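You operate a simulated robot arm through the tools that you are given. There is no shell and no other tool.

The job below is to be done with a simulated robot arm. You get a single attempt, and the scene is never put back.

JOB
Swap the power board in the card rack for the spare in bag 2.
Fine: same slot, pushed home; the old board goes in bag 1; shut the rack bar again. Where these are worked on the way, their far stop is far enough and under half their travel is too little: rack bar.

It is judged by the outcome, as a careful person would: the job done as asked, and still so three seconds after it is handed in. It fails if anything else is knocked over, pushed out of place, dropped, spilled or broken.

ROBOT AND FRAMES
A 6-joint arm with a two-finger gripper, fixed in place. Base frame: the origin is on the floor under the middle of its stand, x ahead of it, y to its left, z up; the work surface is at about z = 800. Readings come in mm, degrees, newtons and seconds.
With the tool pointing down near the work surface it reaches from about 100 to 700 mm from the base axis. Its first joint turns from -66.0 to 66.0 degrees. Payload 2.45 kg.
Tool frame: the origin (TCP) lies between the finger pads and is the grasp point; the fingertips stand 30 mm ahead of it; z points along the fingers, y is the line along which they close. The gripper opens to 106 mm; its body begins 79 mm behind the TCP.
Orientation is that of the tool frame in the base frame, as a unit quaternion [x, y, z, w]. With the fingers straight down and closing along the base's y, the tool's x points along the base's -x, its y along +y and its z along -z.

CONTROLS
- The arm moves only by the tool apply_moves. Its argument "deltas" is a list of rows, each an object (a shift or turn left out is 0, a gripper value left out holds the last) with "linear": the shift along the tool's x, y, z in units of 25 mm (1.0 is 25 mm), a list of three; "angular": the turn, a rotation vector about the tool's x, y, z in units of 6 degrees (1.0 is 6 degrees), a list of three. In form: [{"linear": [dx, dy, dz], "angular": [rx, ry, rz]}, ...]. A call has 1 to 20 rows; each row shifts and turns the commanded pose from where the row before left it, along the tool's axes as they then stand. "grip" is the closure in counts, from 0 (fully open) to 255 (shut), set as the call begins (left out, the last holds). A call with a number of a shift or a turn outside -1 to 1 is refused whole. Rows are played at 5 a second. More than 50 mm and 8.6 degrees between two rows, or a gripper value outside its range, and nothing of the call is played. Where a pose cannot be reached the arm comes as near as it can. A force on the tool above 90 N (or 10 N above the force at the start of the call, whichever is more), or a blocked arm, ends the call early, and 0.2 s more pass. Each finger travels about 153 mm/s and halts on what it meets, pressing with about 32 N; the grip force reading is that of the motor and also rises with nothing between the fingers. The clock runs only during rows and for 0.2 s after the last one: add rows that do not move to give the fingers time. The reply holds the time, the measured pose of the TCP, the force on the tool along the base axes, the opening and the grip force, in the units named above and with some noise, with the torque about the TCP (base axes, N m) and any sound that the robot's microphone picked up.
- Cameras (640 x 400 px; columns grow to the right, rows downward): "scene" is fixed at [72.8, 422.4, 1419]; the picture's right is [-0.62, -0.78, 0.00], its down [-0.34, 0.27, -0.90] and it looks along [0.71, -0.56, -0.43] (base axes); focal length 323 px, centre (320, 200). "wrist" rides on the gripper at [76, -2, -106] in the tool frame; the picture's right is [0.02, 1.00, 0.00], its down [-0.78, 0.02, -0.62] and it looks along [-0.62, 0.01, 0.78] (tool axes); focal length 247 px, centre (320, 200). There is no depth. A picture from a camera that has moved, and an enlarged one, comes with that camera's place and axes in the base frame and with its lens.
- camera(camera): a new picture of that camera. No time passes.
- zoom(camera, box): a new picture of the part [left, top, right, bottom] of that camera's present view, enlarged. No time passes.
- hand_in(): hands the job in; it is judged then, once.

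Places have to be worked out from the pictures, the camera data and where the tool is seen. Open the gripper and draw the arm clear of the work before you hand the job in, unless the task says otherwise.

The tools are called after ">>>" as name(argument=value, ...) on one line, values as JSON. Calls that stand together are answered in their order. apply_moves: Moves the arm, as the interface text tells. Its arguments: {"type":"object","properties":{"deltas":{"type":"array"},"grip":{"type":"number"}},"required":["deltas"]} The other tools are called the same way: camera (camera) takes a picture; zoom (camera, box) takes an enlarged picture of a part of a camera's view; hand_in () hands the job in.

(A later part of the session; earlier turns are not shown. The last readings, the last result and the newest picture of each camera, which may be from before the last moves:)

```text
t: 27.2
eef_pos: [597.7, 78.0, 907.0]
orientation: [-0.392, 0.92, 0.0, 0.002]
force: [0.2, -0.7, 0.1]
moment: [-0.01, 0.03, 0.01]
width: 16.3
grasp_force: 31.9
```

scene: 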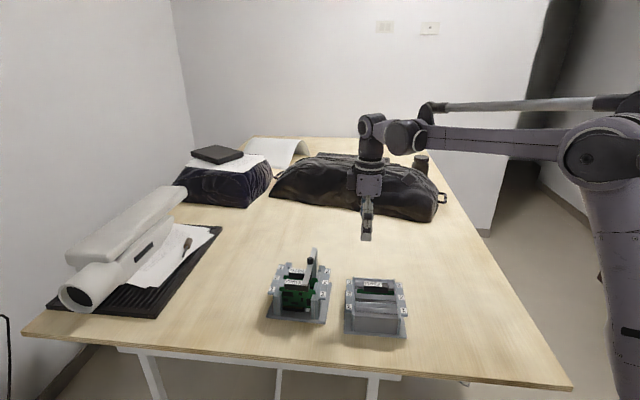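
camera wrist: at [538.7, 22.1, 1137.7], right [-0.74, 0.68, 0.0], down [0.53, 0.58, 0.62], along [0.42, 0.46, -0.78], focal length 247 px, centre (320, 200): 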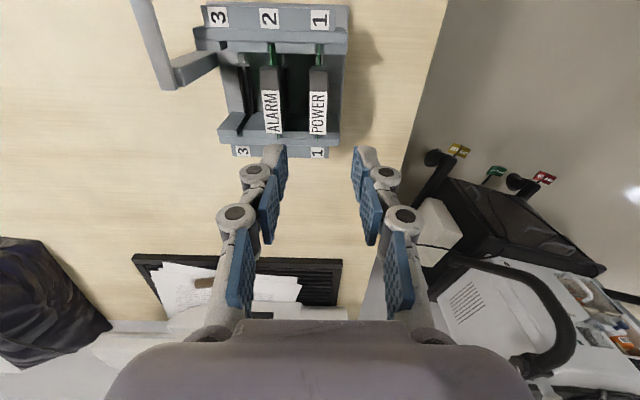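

Sideways force is now zero. I lift gently 10 mm and check the force.

>>> apply_moves(deltas=[{"linear": [0, 0, -0.1]}, {"linear": [0, 0, -0.1]}, {"linear": [0, 0, -0.1]}, {"linear": [0, 0, -0.1]}, {}])

>>> zoom(camera="scene", box=[260, 220, 350, 330])

```text
t: 28.4
eef_pos: [595.7, 79.1, 916.3]
orientation: [-0.392, 0.92, 0.0, 0.001]
force: [-0.5, 0.0, -0.2]
moment: [0.02, -0.01, 0.02]
width: 16.7
grasp_force: 32.3
```

```text
3.64 times, centred on (305, 275) of scene
camera zoom: at [72.8, 422.4, 1419.0], right [-0.62, -0.78, 0.0], down [-0.34, 0.27, -0.9], along [0.71, -0.56, -0.43], focal length 1174 px, centre (374, -73)
```

zoom: 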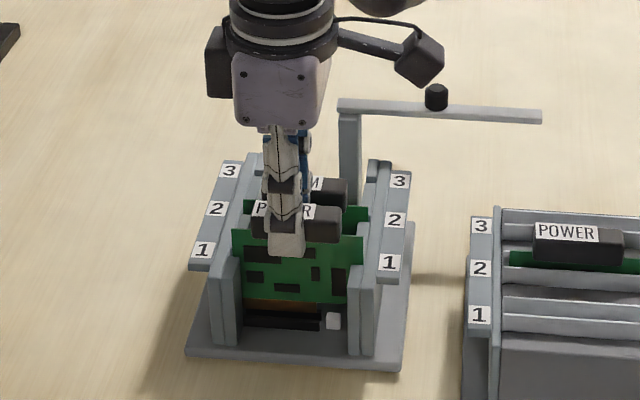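

The board slid up freely and the rack stayed put. I lift a further 130 mm to bring the board fully clear.

>>> apply_moves(deltas=[{"linear": [0, 0, -0.5]}, {"linear": [0, 0, -0.67]}, {"linear": [0, 0, -0.67]}, {"linear": [0, 0, -0.67]}, {"linear": [0, 0, -0.67]}, {"linear": [0, 0, -0.67]}, {"linear": [0, 0, -0.67]}, {"linear": [0, 0, -0.67]}, {}])

>>> zoom(camera="scene", box=[250, 170, 400, 330])

>>> camera(camera="wrist")

```text
t: 30.4
eef_pos: [594.8, 79.1, 1047.4]
orientation: [-0.392, 0.92, 0.0, 0.001]
force: [0.0, -0.5, -0.4]
moment: [-0.03, 0.0, -0.04]
width: 16.6
grasp_force: 32.4
```

```text
2.50 times, centred on (325, 250) of scene
camera zoom: at [72.8, 422.4, 1419.0], right [-0.62, -0.78, 0.0], down [-0.34, 0.27, -0.9], along [0.71, -0.56, -0.43], focal length 807 px, centre (308, 75)
```

zoom: 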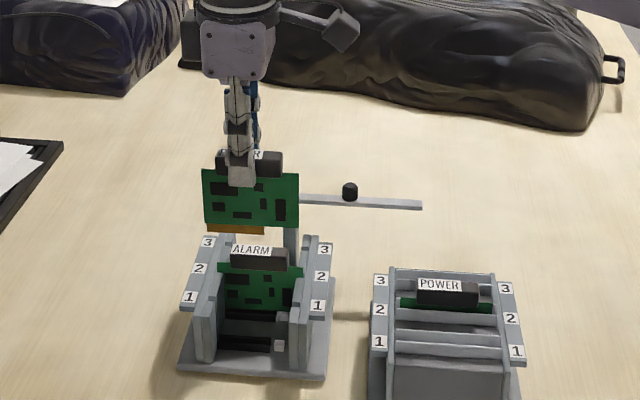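

```text
taken
camera wrist: at [541.5, 22.9, 1153.5], right [-0.74, 0.68, 0.0], down [0.53, 0.58, 0.62], along [0.42, 0.46, -0.78], focal length 247 px, centre (320, 200)
```

wrist: 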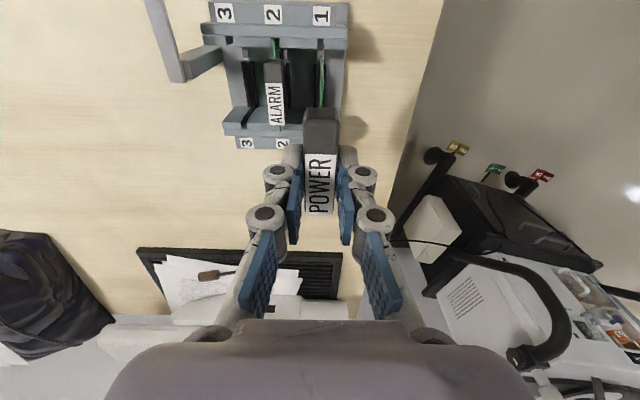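

The old board is out and hangs straight, ~78 mm tall including its handle. I carry it over toward bay 1 of the bay rack at this height and look.

>>> apply_moves(deltas=[{"linear": [0.844, 0.124, 0]}, {"linear": [0.844, 0.124, 0]}, {"linear": [0.844, 0.124, 0]}, {"linear": [0.844, 0.124, 0]}, {"linear": [0.844, 0.124, 0]}, {"linear": [0.844, 0.124, 0]}, {"linear": [0.844, 0.124, 0]}, {"linear": [0.844, 0.124, 0]}, {"linear": [0.844, 0.124, 0]}, {}])

>>> camera(camera="wrist")

>>> zoom(camera="wrist", box=[210, 0, 410, 150])

>>> zoom(camera="scene", box=[310, 180, 430, 350])

```text
t: 32.6
eef_pos: [444.4, -38.6, 1046.3]
orientation: [-0.392, 0.92, 0.0, 0.001]
force: [0.1, -0.5, -0.9]
moment: [0.0, 0.01, -0.03]
width: 16.7
grasp_force: 32.1
```

```text
taken
camera wrist: at [391.4, -94.4, 1152.4], right [-0.74, 0.68, 0.0], down [0.53, 0.58, 0.62], along [0.42, 0.46, -0.78], focal length 247 px, centre (320, 200)
```

wrist: 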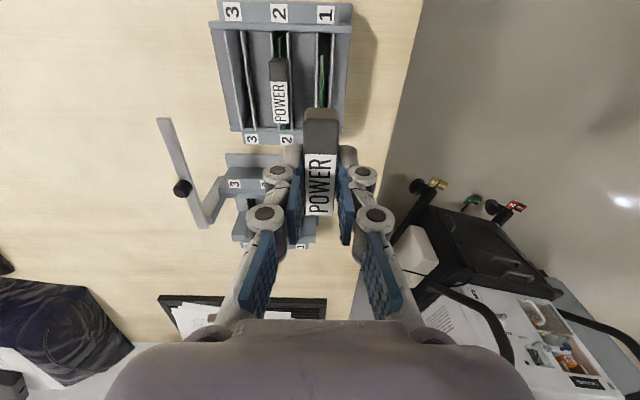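

```text
2.67 times, centred on (310, 75) of wrist
camera zoom: at [391.4, -94.4, 1152.4], right [-0.74, 0.68, 0.0], down [0.53, 0.58, 0.62], along [0.42, 0.46, -0.78], focal length 659 px, centre (347, 533)
```

zoom: 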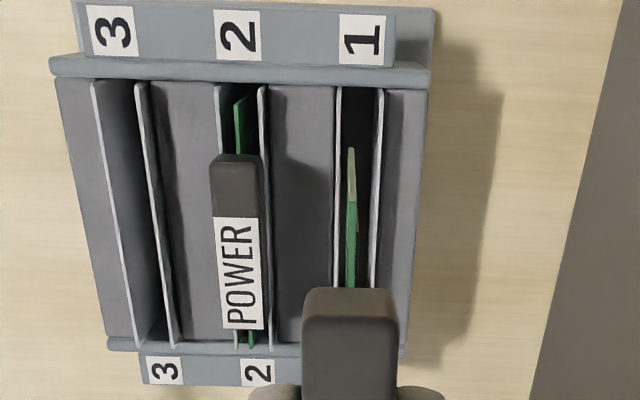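

```text
2.35 times, centred on (370, 265) of scene
camera zoom: at [72.8, 422.4, 1419.0], right [-0.62, -0.78, 0.0], down [-0.34, 0.27, -0.9], along [0.71, -0.56, -0.43], focal length 760 px, centre (202, 47)
```

zoom: 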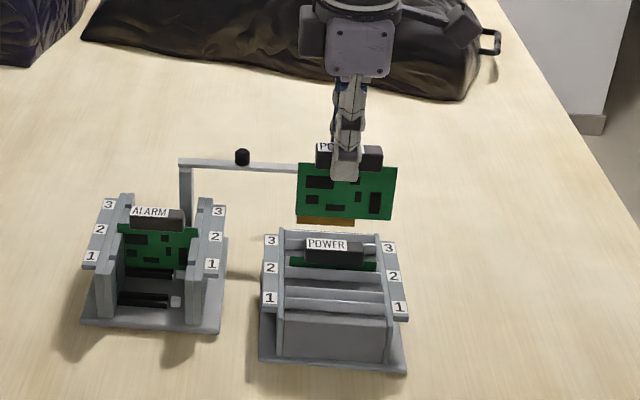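

I can see bay 1's dividers clearly: the slot is ~15 mm wide, its centre ~1.8 mm to the right and the bay centre ~5 mm nearer, rotated ~1.2° from the tool. I correct that, lower until the board's bottom edge is still above the dividers, and check.

>>> apply_moves(deltas=[{"linear": [0.208, 0.072, 0], "angular": [0, 0, 0.2]}, {"linear": [0, 0, 0.61]}, {"linear": [0, 0, 0.61]}, {"linear": [0, 0, 0.61]}, {"linear": [0, 0, 0.61]}, {}])

>>> camera(camera="wrist")

>>> zoom(camera="wrist", box=[230, 0, 410, 150])

>>> zoom(camera="scene", box=[320, 220, 430, 350])

```text
t: 34.0
eef_pos: [440.1, -39.9, 986.0]
orientation: [-0.383, 0.924, 0.001, 0.001]
force: [-0.7, 0.1, -0.4]
moment: [-0.02, -0.01, 0.01]
width: 16.6
grasp_force: 31.8
```

```text
taken
camera wrist: at [385.2, -95.5, 1092.1], right [-0.72, 0.69, 0.0], down [0.54, 0.56, 0.62], along [0.43, 0.45, -0.78], focal length 247 px, centre (320, 200)
```

wrist: 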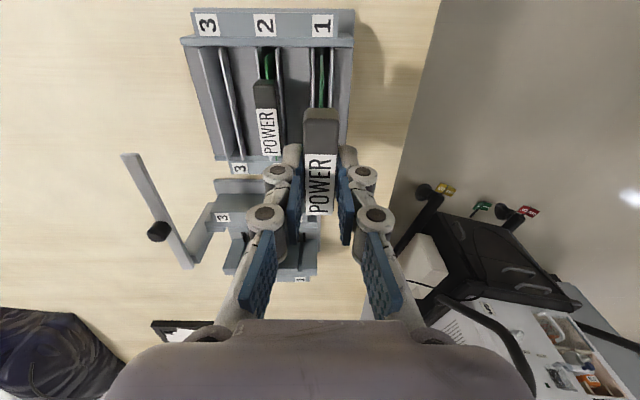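

```text
2.67 times, centred on (320, 75) of wrist
camera zoom: at [385.2, -95.5, 1092.1], right [-0.72, 0.69, 0.0], down [0.54, 0.56, 0.62], along [0.43, 0.45, -0.78], focal length 659 px, centre (320, 533)
```

zoom: 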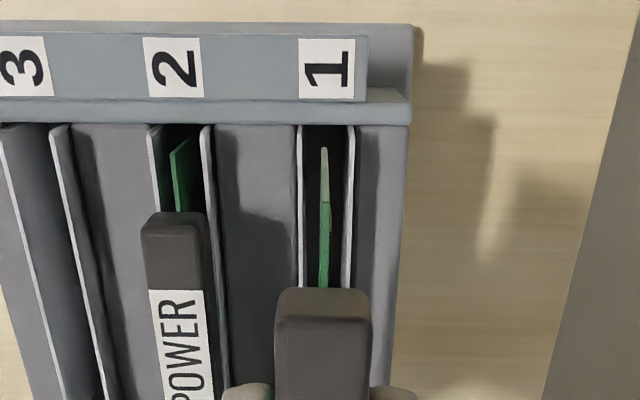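

```text
3.08 times, centred on (375, 285) of scene
camera zoom: at [72.8, 422.4, 1419.0], right [-0.62, -0.78, 0.0], down [-0.34, 0.27, -0.9], along [0.71, -0.56, -0.43], focal length 994 px, centre (151, -62)
```

zoom: 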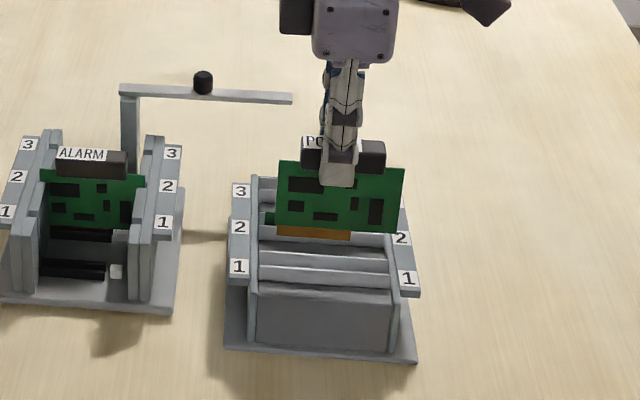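

The board hangs centred between bay 1's dividers with a few mm clear at both ends. I lower it 35 mm into the bay and check the forces.

>>> apply_moves(deltas=[{"linear": [0, 0, 0.35]}, {"linear": [0, 0, 0.35]}, {"linear": [0, 0, 0.35]}, {"linear": [0, 0, 0.35]}, {}])

>>> zoom(camera="scene", box=[320, 220, 430, 350])

>>> zoom(camera="wrist", box=[230, 0, 410, 150])

```text
t: 35.2
eef_pos: [439.1, -41.8, 950.3]
orientation: [-0.383, 0.924, 0.0, 0.001]
force: [0.5, -0.2, 0.4]
moment: [0.0, -0.01, 0.01]
width: 16.5
grasp_force: 32.3
```

```text
3.08 times, centred on (375, 285) of scene
camera zoom: at [72.8, 422.4, 1419.0], right [-0.62, -0.78, 0.0], down [-0.34, 0.27, -0.9], along [0.71, -0.56, -0.43], focal length 994 px, centre (151, -62)
```

zoom: 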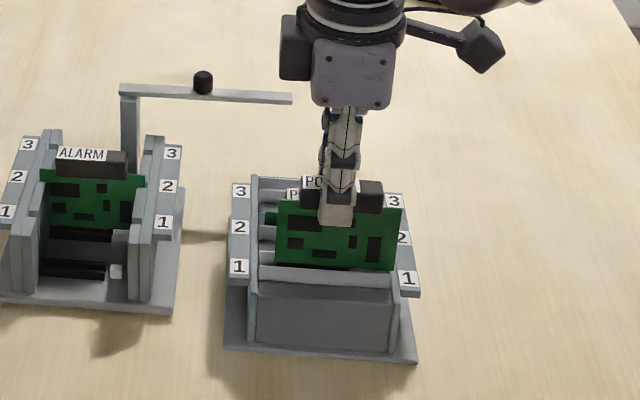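

```text
2.67 times, centred on (320, 75) of wrist
camera zoom: at [384.0, -97.0, 1055.9], right [-0.72, 0.69, 0.0], down [0.54, 0.56, 0.62], along [0.43, 0.45, -0.78], focal length 659 px, centre (320, 533)
```

zoom: 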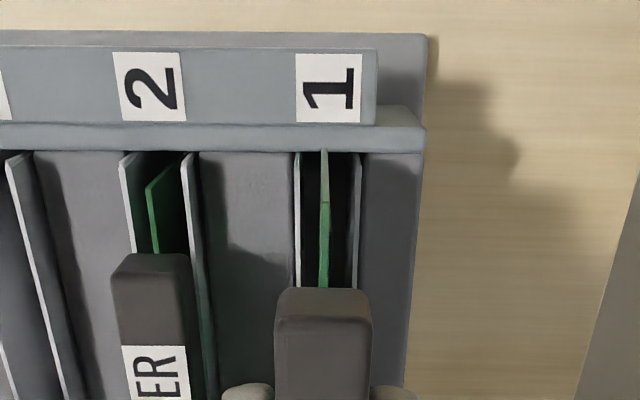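

No contact force, but the board looks close to the near end wall of the bay. I zoom in to judge the end clearances before going deeper.

>>> zoom(camera="scene", box=[355, 270, 400, 315])

>>> zoom(camera="wrist", box=[290, 20, 360, 80])

>>> zoom(camera="wrist", box=[230, 60, 400, 260])

```text
8.89 times, centred on (378, 292) of scene
camera zoom: at [72.8, 422.4, 1419.0], right [-0.62, -0.78, 0.0], down [-0.34, 0.27, -0.9], along [0.71, -0.56, -0.43], focal length 2871 px, centre (-191, -622)
```

zoom: 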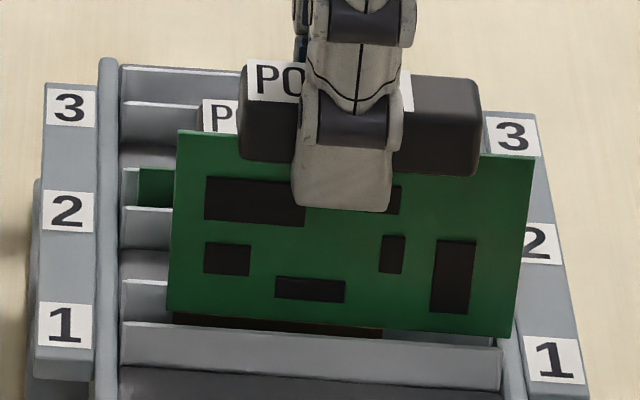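

```text
6.67 times, centred on (325, 50) of wrist
camera zoom: at [384.0, -97.0, 1055.9], right [-0.72, 0.69, 0.0], down [0.54, 0.56, 0.62], along [0.43, 0.45, -0.78], focal length 1646 px, centre (287, 1200)
```

zoom: 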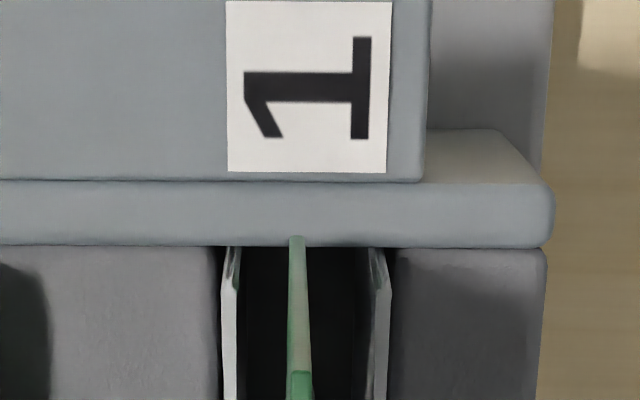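

```text
2.00 times, centred on (315, 160) of wrist
camera zoom: at [384.0, -97.0, 1055.9], right [-0.72, 0.69, 0.0], down [0.54, 0.56, 0.62], along [0.43, 0.45, -0.78], focal length 494 px, centre (330, 280)
```

zoom: 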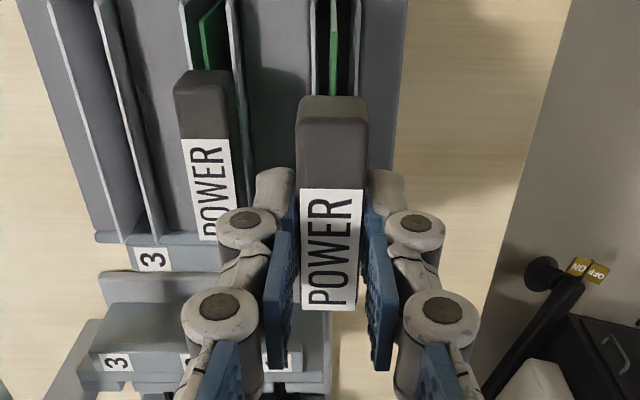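

The zooms show the board's near edge would land on the bay's near end wall: the board must go ~7 mm further outward (+l). I lift 15 mm, shift, and look again.

>>> apply_moves(deltas=[{"linear": [0, 0, -0.6]}, {"linear": [-0.28, 0.02, 0]}, {"linear": [0, 0, 0.4]}, {}])

>>> zoom(camera="scene", box=[355, 270, 400, 315])

>>> zoom(camera="wrist", box=[290, 20, 360, 80])

```text
t: 36.2
eef_pos: [443.9, -33.8, 954.1]
orientation: [-0.383, 0.924, 0.001, 0.001]
force: [0.2, -0.2, -0.4]
moment: [-0.05, 0.01, 0.02]
width: 16.5
grasp_force: 31.9
```

```text
8.89 times, centred on (378, 292) of scene
camera zoom: at [72.8, 422.4, 1419.0], right [-0.62, -0.78, 0.0], down [-0.34, 0.27, -0.9], along [0.71, -0.56, -0.43], focal length 2871 px, centre (-191, -622)
```

zoom: 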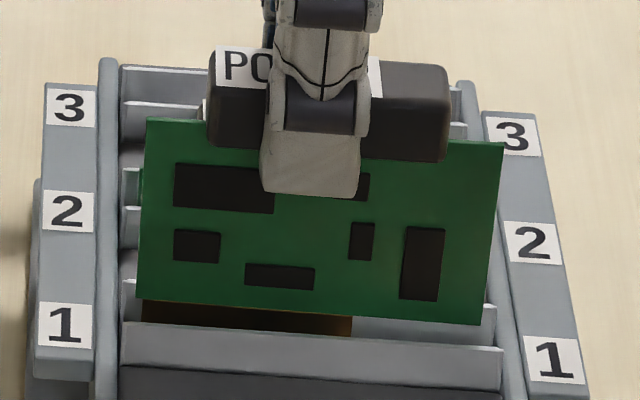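

```text
6.67 times, centred on (325, 50) of wrist
camera zoom: at [389.1, -90.3, 1060.4], right [-0.72, 0.69, 0.0], down [0.54, 0.57, 0.62], along [0.43, 0.45, -0.78], focal length 1646 px, centre (287, 1200)
```

zoom: 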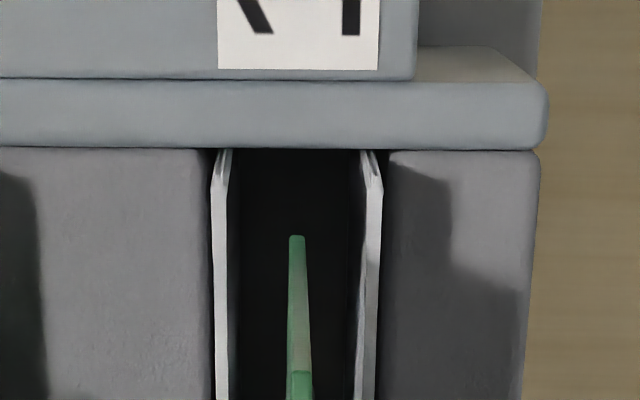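

Now the board is centred in the bay in both directions. I lower it 25 mm and check.

>>> apply_moves(deltas=[{"linear": [0, 0, 0.34]}, {"linear": [0, 0, 0.33]}, {"linear": [0, 0, 0.33]}, {}])

>>> zoom(camera="scene", box=[355, 270, 400, 315])

>>> zoom(camera="wrist", box=[290, 20, 360, 80])

```text
t: 37.2
eef_pos: [444.2, -36.7, 930.2]
orientation: [-0.382, 0.924, 0.0, 0.001]
force: [0.8, 0.5, -1.2]
moment: [0.01, 0.01, 0.03]
width: 16.4
grasp_force: 32.0
```

```text
8.89 times, centred on (378, 292) of scene
camera zoom: at [72.8, 422.4, 1419.0], right [-0.62, -0.78, 0.0], down [-0.34, 0.27, -0.9], along [0.71, -0.56, -0.43], focal length 2871 px, centre (-191, -622)
```

zoom: 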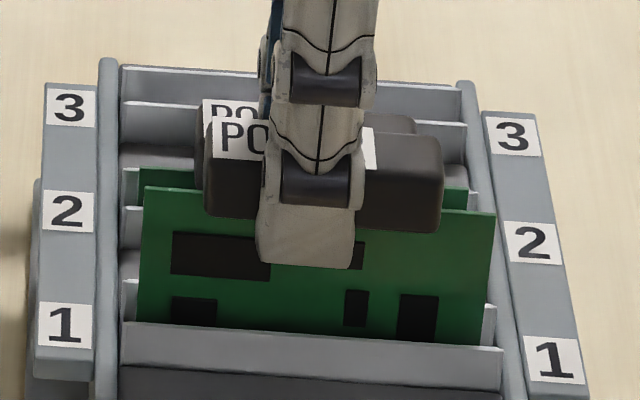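

```text
6.67 times, centred on (325, 50) of wrist
camera zoom: at [389.6, -91.8, 1036.4], right [-0.72, 0.69, 0.0], down [0.54, 0.56, 0.62], along [0.43, 0.45, -0.78], focal length 1646 px, centre (287, 1200)
```

zoom: 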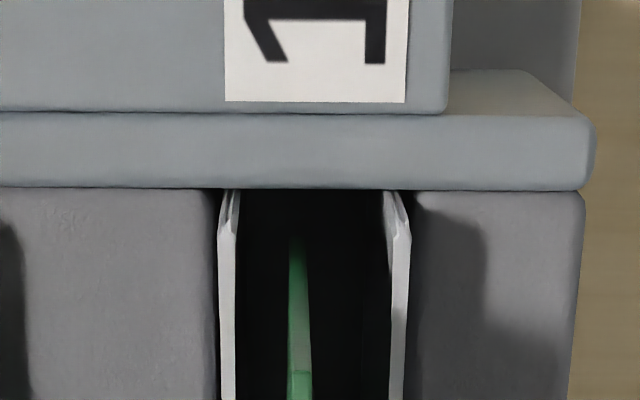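

It is sliding in freely. I shift 1 mm to re-centre and lower 15 mm more, then feel for the bottom.

>>> apply_moves(deltas=[{"linear": [0, 0.04, 0]}, {"linear": [0, 0, 0.3]}, {"linear": [0, 0, 0.3]}, {}])

>>> apply_moves(deltas=[{"linear": [0, 0, 0.12]}, {"linear": [0, 0, 0.08]}, {}])

>>> zoom(camera="scene", box=[355, 270, 400, 315])

```text
t: 38.2
eef_pos: [442.9, -35.6, 915.6]
orientation: [-0.383, 0.924, 0.0, 0.0]
force: [-0.1, 0.1, -1.0]
moment: [-0.01, 0.01, -0.02]
width: 16.5
grasp_force: 32.3
```

```text
t: 39.0
eef_pos: [444.2, -35.5, 910.5]
orientation: [-0.382, 0.924, 0.0, 0.0]
force: [-0.8, 1.3, -0.5]
moment: [0.01, 0.0, 0.01]
width: 16.5
grasp_force: 31.8
```

```text
8.89 times, centred on (378, 292) of scene
camera zoom: at [72.8, 422.4, 1419.0], right [-0.62, -0.78, 0.0], down [-0.34, 0.27, -0.9], along [0.71, -0.56, -0.43], focal length 2871 px, centre (-191, -622)
```

zoom: 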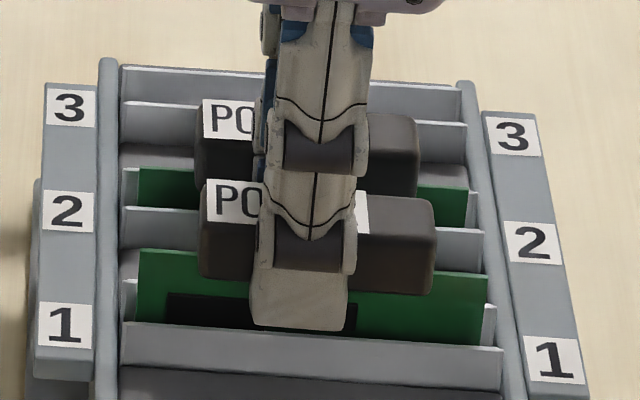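

The tips are ~7 mm above the divider tops while the board has ~9 mm to go, so I lower 5 mm more (tips just clear of the dividers) and watch the force.

>>> apply_moves(deltas=[{"linear": [0, 0, 0.1]}, {"linear": [0, 0, 0.1]}, {}])

>>> zoom(camera="scene", box=[355, 270, 400, 315])

>>> zoom(camera="wrist", box=[240, 30, 400, 220])

```text
t: 39.8
eef_pos: [443.2, -34.6, 905.6]
orientation: [-0.383, 0.924, 0.001, 0.0]
force: [0.3, 0.4, -0.6]
moment: [-0.01, 0.04, 0.03]
width: 16.6
grasp_force: 32.0
```

```text
8.89 times, centred on (378, 292) of scene
camera zoom: at [72.8, 422.4, 1419.0], right [-0.62, -0.78, 0.0], down [-0.34, 0.27, -0.9], along [0.71, -0.56, -0.43], focal length 2871 px, centre (-191, -622)
```

zoom: 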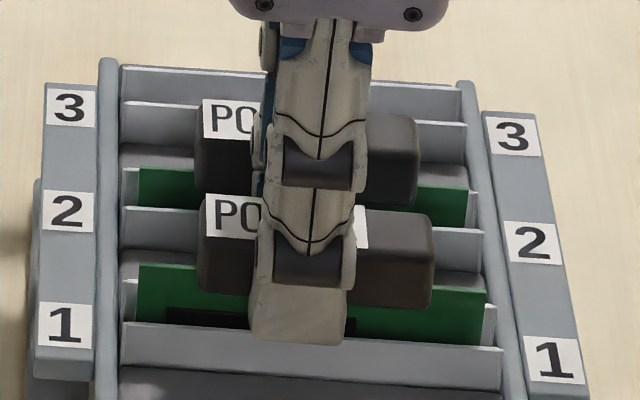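

```text
2.11 times, centred on (320, 125) of wrist
camera zoom: at [388.7, -90.7, 1011.8], right [-0.72, 0.69, 0.0], down [0.54, 0.56, 0.62], along [0.43, 0.45, -0.78], focal length 520 px, centre (320, 358)
```

zoom: 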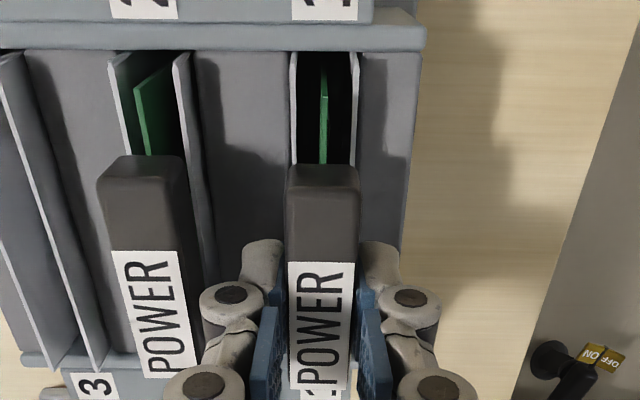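

Gap left is about 5 mm. I go 1.5 mm lower, then open the fingers just to ~27 mm so the board settles in bay 1.

>>> apply_moves(deltas=[{"linear": [0, 0, 0.06]}, {}])

>>> apply_moves(deltas=[{}, {}, {}], grip=193)

>>> zoom(camera="scene", box=[355, 270, 400, 315])

>>> zoom(camera="wrist", box=[240, 30, 400, 220])

```text
t: 40.4
eef_pos: [443.8, -35.6, 904.0]
orientation: [-0.383, 0.924, 0.0, 0.001]
force: [-0.6, 0.7, -1.2]
moment: [-0.01, -0.02, -0.01]
width: 16.4
grasp_force: 31.8
```

```text
t: 41.2
eef_pos: [443.4, -35.4, 903.5]
orientation: [-0.383, 0.924, 0.0, 0.002]
force: [-0.7, -0.2, -0.1]
moment: [-0.01, 0.03, 0.0]
width: 25.9
grasp_force: 0.1
```

```text
8.89 times, centred on (378, 292) of scene
camera zoom: at [72.8, 422.4, 1419.0], right [-0.62, -0.78, 0.0], down [-0.34, 0.27, -0.9], along [0.71, -0.56, -0.43], focal length 2871 px, centre (-191, -622)
```

zoom: 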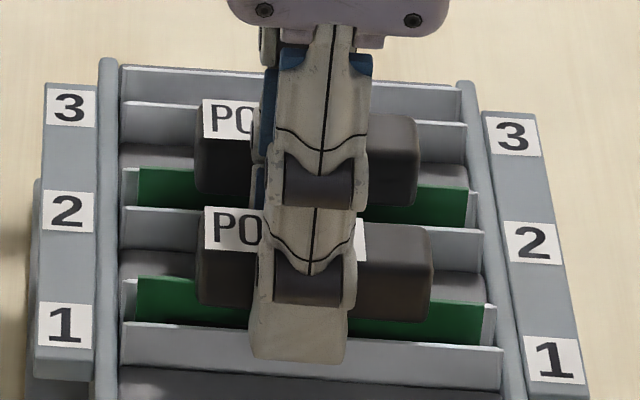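

```text
2.11 times, centred on (320, 125) of wrist
camera zoom: at [388.5, -90.7, 1010.2], right [-0.72, 0.69, 0.0], down [0.54, 0.57, 0.62], along [0.43, 0.45, -0.78], focal length 520 px, centre (320, 358)
```

zoom: 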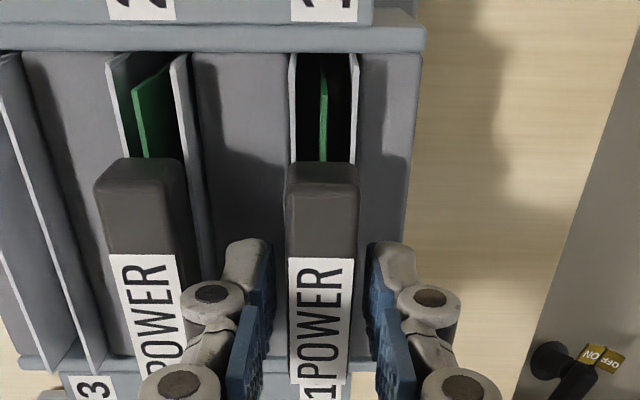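

The old board has settled in bay 1 at the same height as the spare. I raise the open gripper 75 mm straight up and move over bay 2.

>>> apply_moves(deltas=[{"linear": [0, 0, -0.5]}, {"linear": [0, 0, -0.5]}, {"linear": [0, 0, -0.6]}, {"linear": [0, 0, -0.7]}, {"linear": [0, 0, -0.7]}, {}])

>>> apply_moves(deltas=[{"linear": [0, -0.57, 0]}, {"linear": [0, -0.57, 0]}, {"linear": [0, -0.57, 0]}, {}])

>>> camera(camera="wrist")

>>> zoom(camera="wrist", box=[230, 0, 410, 150])

>>> zoom(camera="scene", box=[270, 230, 430, 350])

```text
t: 42.6
eef_pos: [441.6, -35.3, 979.2]
orientation: [-0.383, 0.924, 0.001, 0.0]
force: [0.3, 0.4, -0.1]
moment: [0.01, -0.01, -0.01]
width: 25.8
grasp_force: 0.0
```

```text
t: 43.6
eef_pos: [473.6, -65.2, 979.7]
orientation: [-0.383, 0.924, 0.0, 0.002]
force: [0.7, -0.3, -0.2]
moment: [-0.02, 0.03, 0.04]
width: 25.9
grasp_force: 0.1
```

```text
taken
camera wrist: at [417.5, -120.5, 1084.7], right [-0.72, 0.69, 0.0], down [0.54, 0.57, 0.62], along [0.43, 0.45, -0.78], focal length 247 px, centre (320, 200)
```

wrist: 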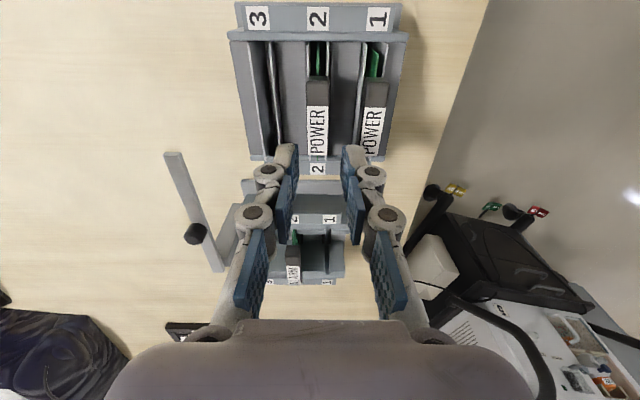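

```text
2.67 times, centred on (320, 75) of wrist
camera zoom: at [417.5, -120.5, 1084.7], right [-0.72, 0.69, 0.0], down [0.54, 0.57, 0.62], along [0.43, 0.45, -0.78], focal length 659 px, centre (320, 533)
```

zoom: 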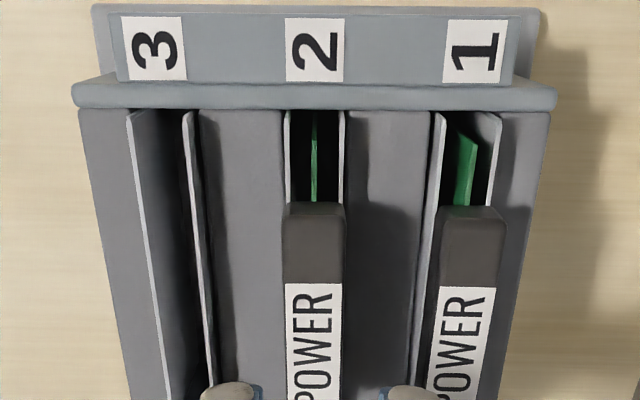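

```text
3.33 times, centred on (350, 290) of scene
camera zoom: at [72.8, 422.4, 1419.0], right [-0.62, -0.78, 0.0], down [-0.34, 0.27, -0.9], along [0.71, -0.56, -0.43], focal length 1077 px, centre (220, -100)
```

zoom: 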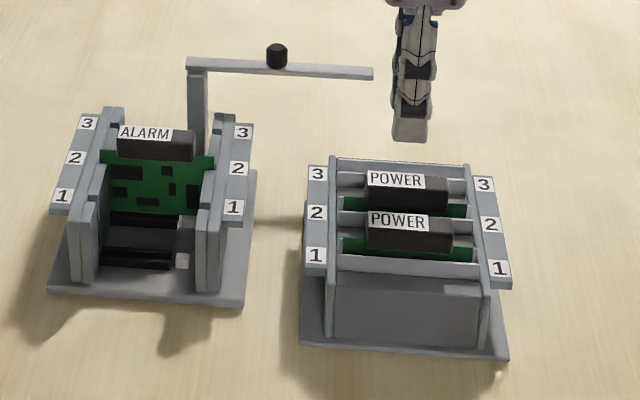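

Both boards are in the bays; the spare's handle is 2.6 mm to the left of the tool and lengthwise already matches how I held the old one. I shift and descend to just above the divider tops (TCP z≈904), pausing to check.

>>> apply_moves(deltas=[{"linear": [0, -0.104, 0]}, {"linear": [0, 0, 0.6]}, {"linear": [0, 0, 0.6]}, {}], grip=191)

>>> zoom(camera="wrist", box=[240, 30, 400, 220])

```text
t: 44.6
eef_pos: [476.1, -67.2, 949.0]
orientation: [-0.383, 0.924, 0.0, 0.001]
force: [-0.1, -0.4, 0.5]
moment: [-0.02, -0.01, 0.0]
width: 26.6
grasp_force: 0.1
```

```text
2.11 times, centred on (320, 125) of wrist
camera zoom: at [420.2, -122.1, 1055.1], right [-0.72, 0.69, 0.0], down [0.54, 0.56, 0.62], along [0.43, 0.45, -0.78], focal length 520 px, centre (320, 358)
```

zoom: 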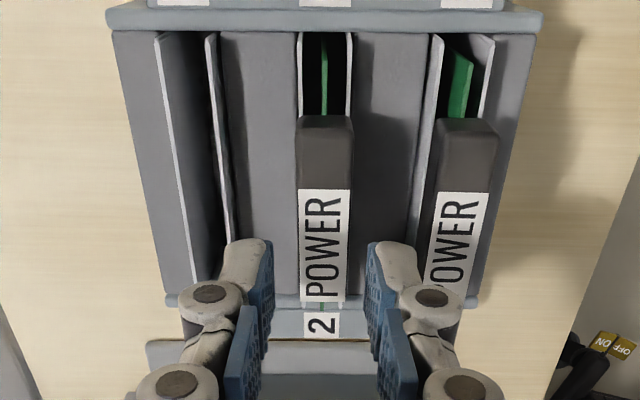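

Centred. I descend the remaining 45 mm.

>>> apply_moves(deltas=[{"linear": [0, 0.012, 0.6]}, {"linear": [0, 0, 0.6]}, {"linear": [0, 0, 0.6]}, {}])

>>> zoom(camera="wrist", box=[240, 30, 400, 220])

>>> zoom(camera="scene", box=[350, 255, 400, 305])

```text
t: 45.6
eef_pos: [475.3, -66.6, 903.9]
orientation: [-0.382, 0.924, -0.001, 0.0]
force: [-0.7, 1.1, 0.5]
moment: [-0.03, 0.0, 0.0]
width: 26.6
grasp_force: 0.1
```

```text
2.11 times, centred on (320, 125) of wrist
camera zoom: at [420.4, -121.5, 1009.9], right [-0.72, 0.69, 0.0], down [0.54, 0.56, 0.62], along [0.43, 0.45, -0.78], focal length 520 px, centre (320, 358)
```

zoom: 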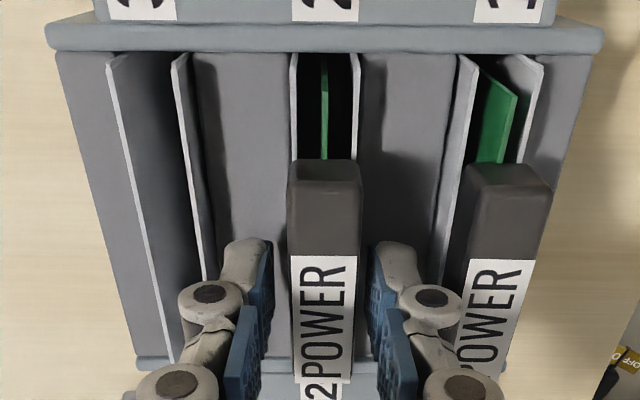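

```text
8.00 times, centred on (375, 280) of scene
camera zoom: at [72.8, 422.4, 1419.0], right [-0.62, -0.78, 0.0], down [-0.34, 0.27, -0.9], along [0.71, -0.56, -0.43], focal length 2584 px, centre (-120, -440)
```

zoom: 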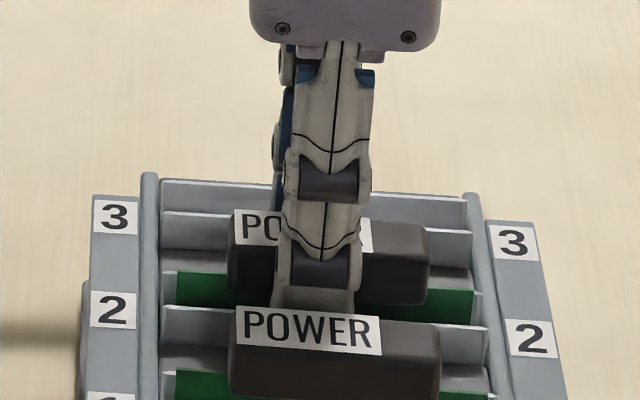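

Nearly the same relation as with the old board (0.75 mm off lengthwise, which I correct). I close on the spare's handle.

>>> apply_moves(deltas=[{"linear": [0.03, 0.016, 0]}, {}])

>>> apply_moves(deltas=[{}, {}, {}], grip=255)

>>> zoom(camera="wrist", box=[240, 30, 400, 220])

```text
t: 46.2
eef_pos: [474.5, -65.9, 904.5]
orientation: [-0.383, 0.924, 0.001, 0.001]
force: [0.0, 0.0, -1.2]
moment: [0.01, 0.03, -0.01]
width: 26.4
grasp_force: 0.0
```

```text
t: 47.0
eef_pos: [473.6, -65.7, 904.6]
orientation: [-0.382, 0.924, 0.0, 0.0]
force: [1.0, -0.1, -0.2]
moment: [-0.04, -0.02, 0.0]
width: 17.1
grasp_force: 31.9
```

```text
2.11 times, centred on (320, 125) of wrist
camera zoom: at [419.1, -121.7, 1010.5], right [-0.72, 0.69, 0.0], down [0.54, 0.57, 0.62], along [0.43, 0.45, -0.78], focal length 520 px, centre (320, 358)
```

zoom: 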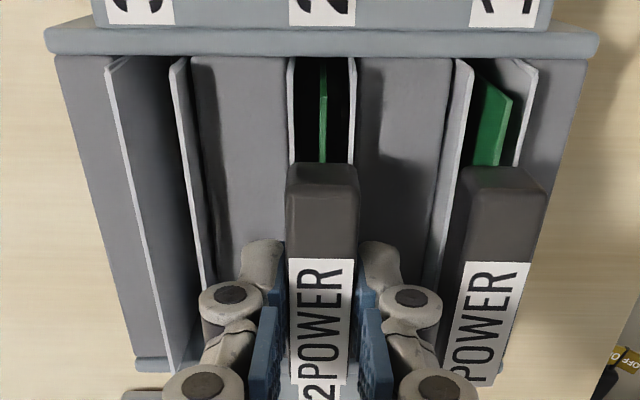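

The spare is gripped with no side load. I lift it straight up out of bay 2 in stages.

>>> apply_moves(deltas=[{"linear": [0, 0, -0.3]}, {"linear": [0, 0, -0.4]}, {"linear": [0, 0, -0.4]}, {"linear": [0, 0, -0.4]}, {}])

>>> apply_moves(deltas=[{"linear": [0, 0, -0.6]}, {"linear": [0, 0, -0.7]}, {"linear": [0, 0, -0.7]}, {"linear": [0, 0, -0.7]}, {"linear": [0, 0, -0.7]}, {"linear": [0, 0, -0.7]}, {}])

>>> camera(camera="wrist")

>>> zoom(camera="scene", box=[270, 180, 430, 350])

```text
t: 48.2
eef_pos: [475.3, -67.9, 942.4]
orientation: [-0.383, 0.924, 0.0, 0.001]
force: [0.7, -1.0, -0.3]
moment: [0.01, 0.02, -0.02]
width: 17.2
grasp_force: 31.6
```

```text
t: 49.8
eef_pos: [474.5, -67.8, 1045.7]
orientation: [-0.382, 0.924, 0.0, 0.001]
force: [0.5, 0.1, -1.2]
moment: [0.0, -0.02, 0.01]
width: 17.1
grasp_force: 32.1
```

```text
taken
camera wrist: at [419.8, -123.1, 1151.0], right [-0.72, 0.69, 0.0], down [0.54, 0.56, 0.62], along [0.43, 0.45, -0.78], focal length 247 px, centre (320, 200)
```

wrist: 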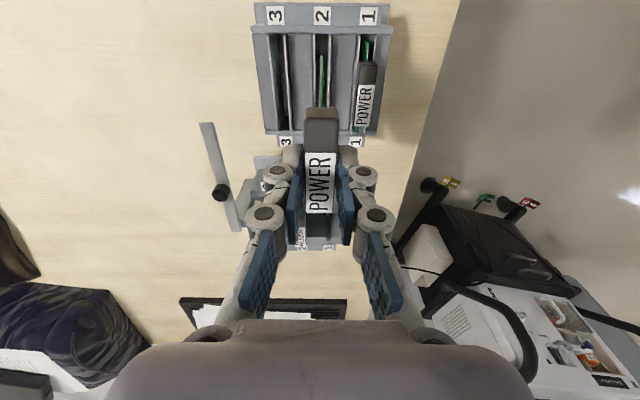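

```text
2.35 times, centred on (350, 265) of scene
camera zoom: at [72.8, 422.4, 1419.0], right [-0.62, -0.78, 0.0], down [-0.34, 0.27, -0.9], along [0.71, -0.56, -0.43], focal length 760 px, centre (249, 47)
```

zoom: 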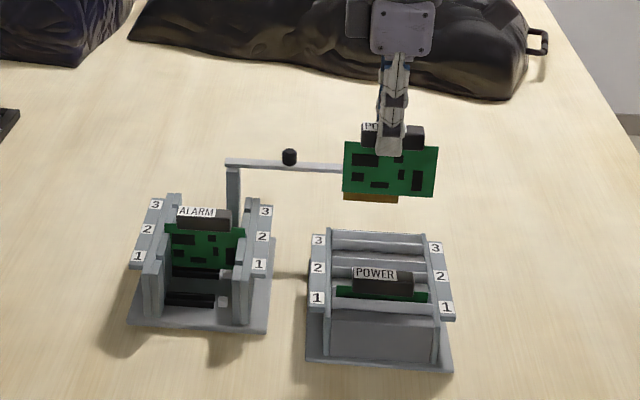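

The spare is out and hangs the same way as the old one did. I carry it back over slot 1 of the card rack (retracing my moves, yaw +1.2°).

>>> apply_moves(deltas=[{"linear": [-0.8413, 0.0779, 0]}, {"linear": [-0.8413, 0.0779, 0]}, {"linear": [-0.8413, 0.0779, 0]}, {"linear": [-0.8413, 0.0779, 0]}, {"linear": [-0.8413, 0.0779, 0]}, {"linear": [-0.8413, 0.0779, 0]}, {"linear": [-0.8413, 0.0779, 0]}, {"linear": [-0.8413, 0.0779, 0]}, {"linear": [-0.8413, 0.0779, 0]}, {"angular": [0, 0, -0.2]}, {}, {}])

>>> camera(camera="wrist")

>>> zoom(camera="wrist", box=[220, 0, 400, 160])

>>> zoom(camera="scene", box=[250, 180, 350, 330])

```text
t: 52.4
eef_pos: [596.6, 76.5, 1044.2]
orientation: [-0.392, 0.92, 0.0, 0.0]
force: [0.5, -0.6, -0.6]
moment: [0.04, 0.01, 0.03]
width: 16.9
grasp_force: 32.0
```

```text
taken
camera wrist: at [541.9, 21.7, 1149.7], right [-0.74, 0.68, 0.0], down [0.53, 0.58, 0.62], along [0.42, 0.46, -0.78], focal length 247 px, centre (320, 200)
```

wrist: 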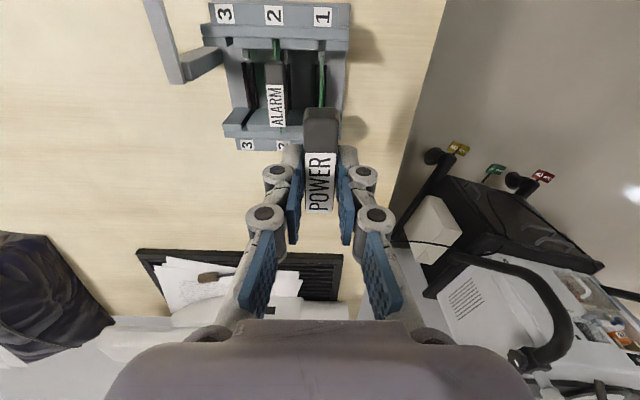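

```text
2.50 times, centred on (310, 80) of wrist
camera zoom: at [541.9, 21.7, 1149.7], right [-0.74, 0.68, 0.0], down [0.53, 0.58, 0.62], along [0.42, 0.46, -0.78], focal length 617 px, centre (345, 500)
```

zoom: 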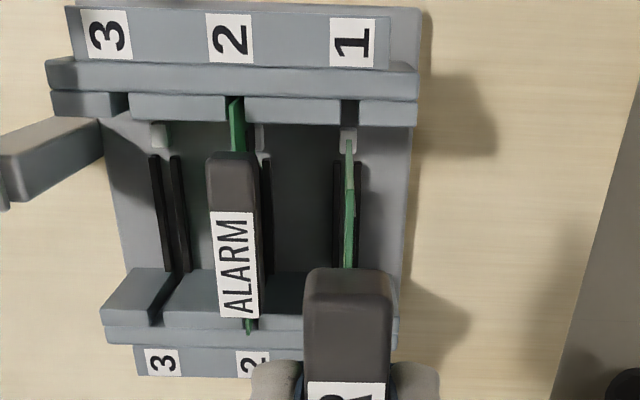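

```text
2.67 times, centred on (300, 255) of scene
camera zoom: at [72.8, 422.4, 1419.0], right [-0.62, -0.78, 0.0], down [-0.34, 0.27, -0.9], along [0.71, -0.56, -0.43], focal length 861 px, centre (373, 53)
```

zoom: 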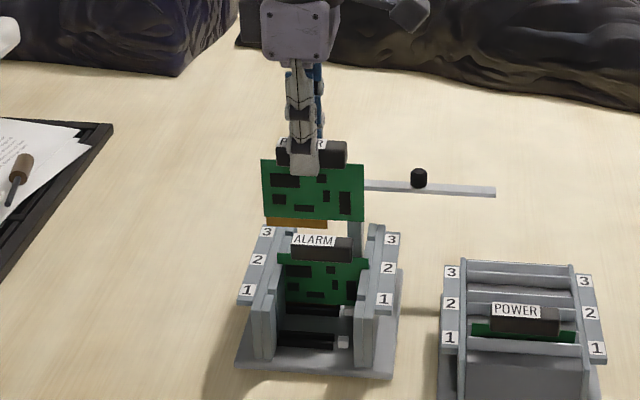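

Slot 1's channels and socket line up with the held board (within ~0.5 mm). I nudge half a millimetre and lower to just above the guides for a last alignment check.

>>> apply_moves(deltas=[{"linear": [-0.02, 0.024, 0]}, {"linear": [0, 0, 0.58]}, {"linear": [0, 0, 0.58]}, {"linear": [0, 0, 0.58]}, {"linear": [0, 0, 0.58]}, {}])

>>> zoom(camera="wrist", box=[230, 0, 400, 150])

>>> zoom(camera="scene", box=[270, 230, 345, 320])

```text
t: 53.8
eef_pos: [596.2, 78.3, 985.8]
orientation: [-0.392, 0.92, 0.0, 0.001]
force: [-0.2, 0.3, -1.0]
moment: [-0.01, -0.03, 0.05]
width: 17.1
grasp_force: 31.8
```

```text
2.67 times, centred on (315, 75) of wrist
camera zoom: at [542.5, 22.0, 1092.1], right [-0.74, 0.68, 0.0], down [0.53, 0.58, 0.62], along [0.42, 0.46, -0.78], focal length 659 px, centre (333, 533)
```

zoom: 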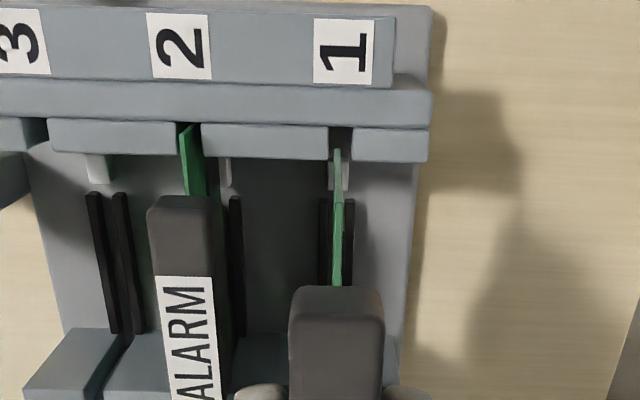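

```text
4.44 times, centred on (308, 275) of scene
camera zoom: at [72.8, 422.4, 1419.0], right [-0.62, -0.78, 0.0], down [-0.34, 0.27, -0.9], along [0.71, -0.56, -0.43], focal length 1435 px, centre (376, -133)
```

zoom: 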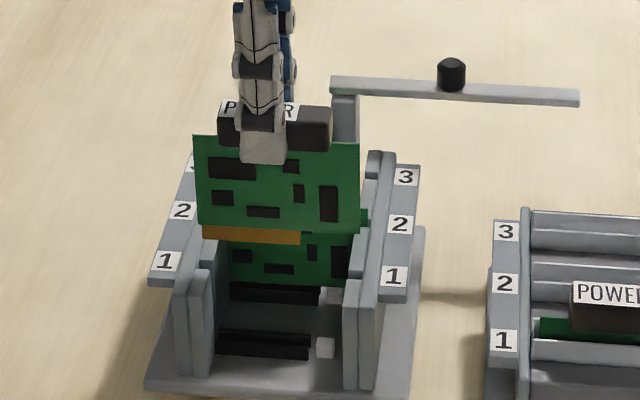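

The board is ~0.8 mm left of the slot-1 channel centre and well placed lengthwise. I correct and lower 25 mm to enter the guides, watching force.

>>> apply_moves(deltas=[{"linear": [-0.02, 0.036, 0]}, {"linear": [0, 0, 0.35]}, {"linear": [0, 0, 0.35]}, {"linear": [0, 0, 0.3]}, {}])

>>> zoom(camera="wrist", box=[250, 0, 390, 130])

>>> zoom(camera="scene", box=[275, 245, 335, 315])

```text
t: 55.0
eef_pos: [595.9, 79.3, 961.9]
orientation: [-0.392, 0.92, 0.001, 0.001]
force: [-0.4, -0.6, -0.6]
moment: [-0.01, 0.0, 0.01]
width: 17.3
grasp_force: 32.4
```

```text
3.08 times, centred on (320, 65) of wrist
camera zoom: at [542.5, 23.1, 1067.9], right [-0.74, 0.68, 0.0], down [0.53, 0.58, 0.62], along [0.42, 0.46, -0.78], focal length 760 px, centre (320, 615)
```

zoom: 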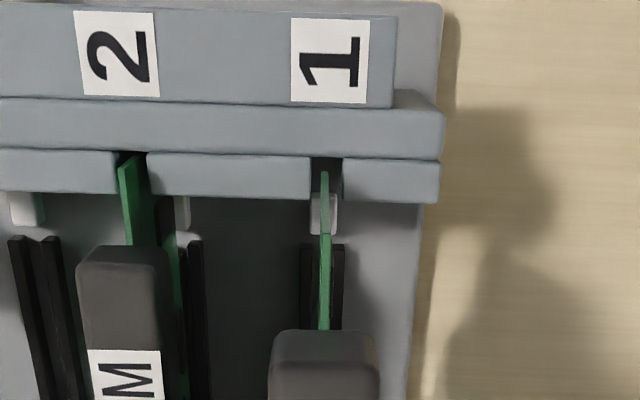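

```text
5.71 times, centred on (305, 280) of scene
camera zoom: at [72.8, 422.4, 1419.0], right [-0.62, -0.78, 0.0], down [-0.34, 0.27, -0.9], along [0.71, -0.56, -0.43], focal length 1846 px, centre (406, -257)
```

zoom: 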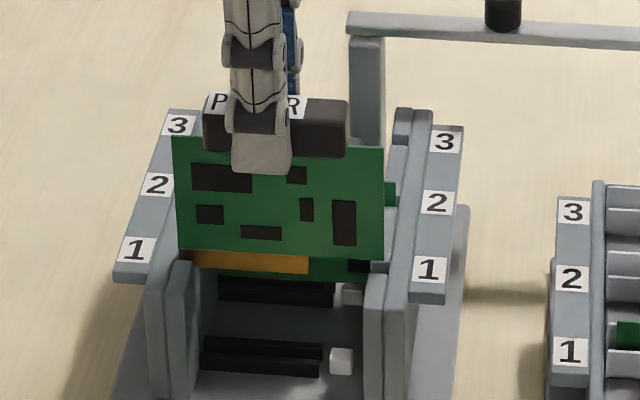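

Now I compare the spare's near edge with the seated ALARM board's near edge in the same guide, at high zoom, to fine-tune the lengthwise position.

>>> zoom(camera="wrist", box=[270, 20, 345, 80])

>>> zoom(camera="scene", box=[300, 255, 325, 300])

>>> zoom(camera="scene", box=[280, 255, 305, 300])

```text
6.67 times, centred on (308, 50) of wrist
camera zoom: at [542.5, 23.1, 1067.9], right [-0.74, 0.68, 0.0], down [0.53, 0.58, 0.62], along [0.42, 0.46, -0.78], focal length 1646 px, centre (403, 1200)
```

zoom: 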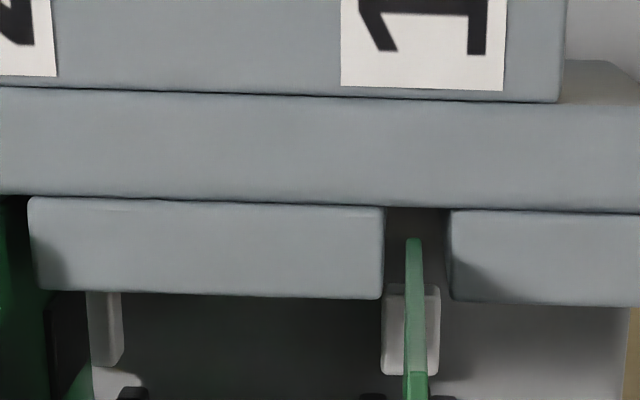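

```text
8.89 times, centred on (312, 278) of scene
camera zoom: at [72.8, 422.4, 1419.0], right [-0.62, -0.78, 0.0], down [-0.34, 0.27, -0.9], along [0.71, -0.56, -0.43], focal length 2871 px, centre (387, -489)
```

zoom: 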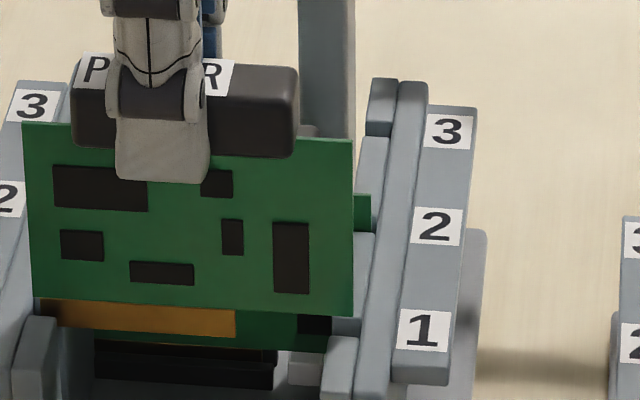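

```text
8.89 times, centred on (292, 278) of scene
camera zoom: at [72.8, 422.4, 1419.0], right [-0.62, -0.78, 0.0], down [-0.34, 0.27, -0.9], along [0.71, -0.56, -0.43], focal length 2871 px, centre (564, -489)
```

zoom: 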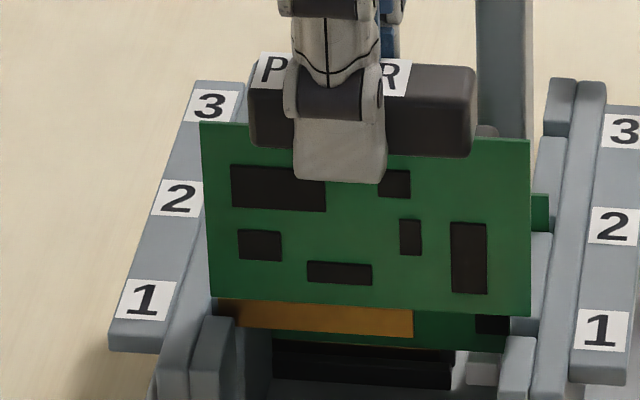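

The spare sits ~1.3 mm too far outward relative to ALARM's seating line; laterally it is centred in the channel. I shift it inward 1.3 mm and lower 20 mm into the guides.

>>> apply_moves(deltas=[{"linear": [0.052, 0, 0]}, {"linear": [0, 0, 0.27]}, {"linear": [0, 0, 0.27]}, {"linear": [0, 0, 0.26]}, {}])

>>> zoom(camera="scene", box=[275, 245, 335, 315])

>>> zoom(camera="wrist", box=[270, 20, 370, 100])

```text
t: 56.2
eef_pos: [595.4, 78.8, 941.2]
orientation: [-0.392, 0.92, 0.001, 0.001]
force: [-0.2, -1.0, -0.4]
moment: [0.02, -0.01, -0.01]
width: 16.9
grasp_force: 32.3
```

```text
5.71 times, centred on (305, 280) of scene
camera zoom: at [72.8, 422.4, 1419.0], right [-0.62, -0.78, 0.0], down [-0.34, 0.27, -0.9], along [0.71, -0.56, -0.43], focal length 1846 px, centre (406, -257)
```

zoom: 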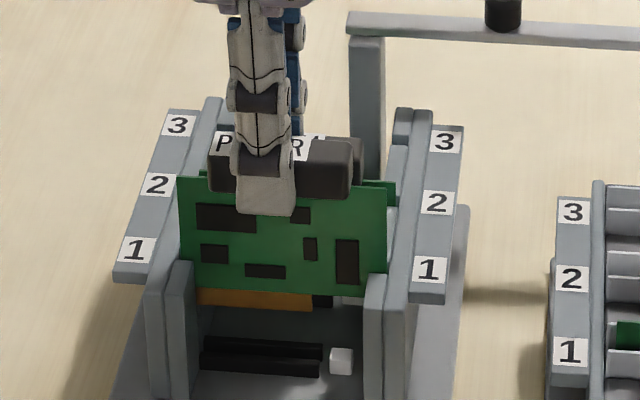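

```text
5.00 times, centred on (320, 60) of wrist
camera zoom: at [541.6, 22.4, 1046.9], right [-0.74, 0.68, 0.0], down [0.53, 0.58, 0.62], along [0.42, 0.46, -0.78], focal length 1235 px, centre (320, 900)
```

zoom: 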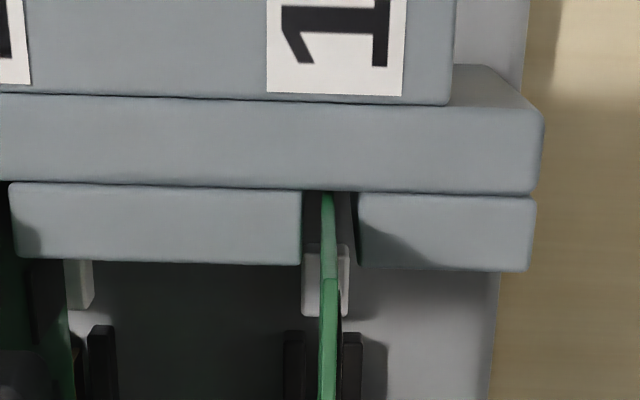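

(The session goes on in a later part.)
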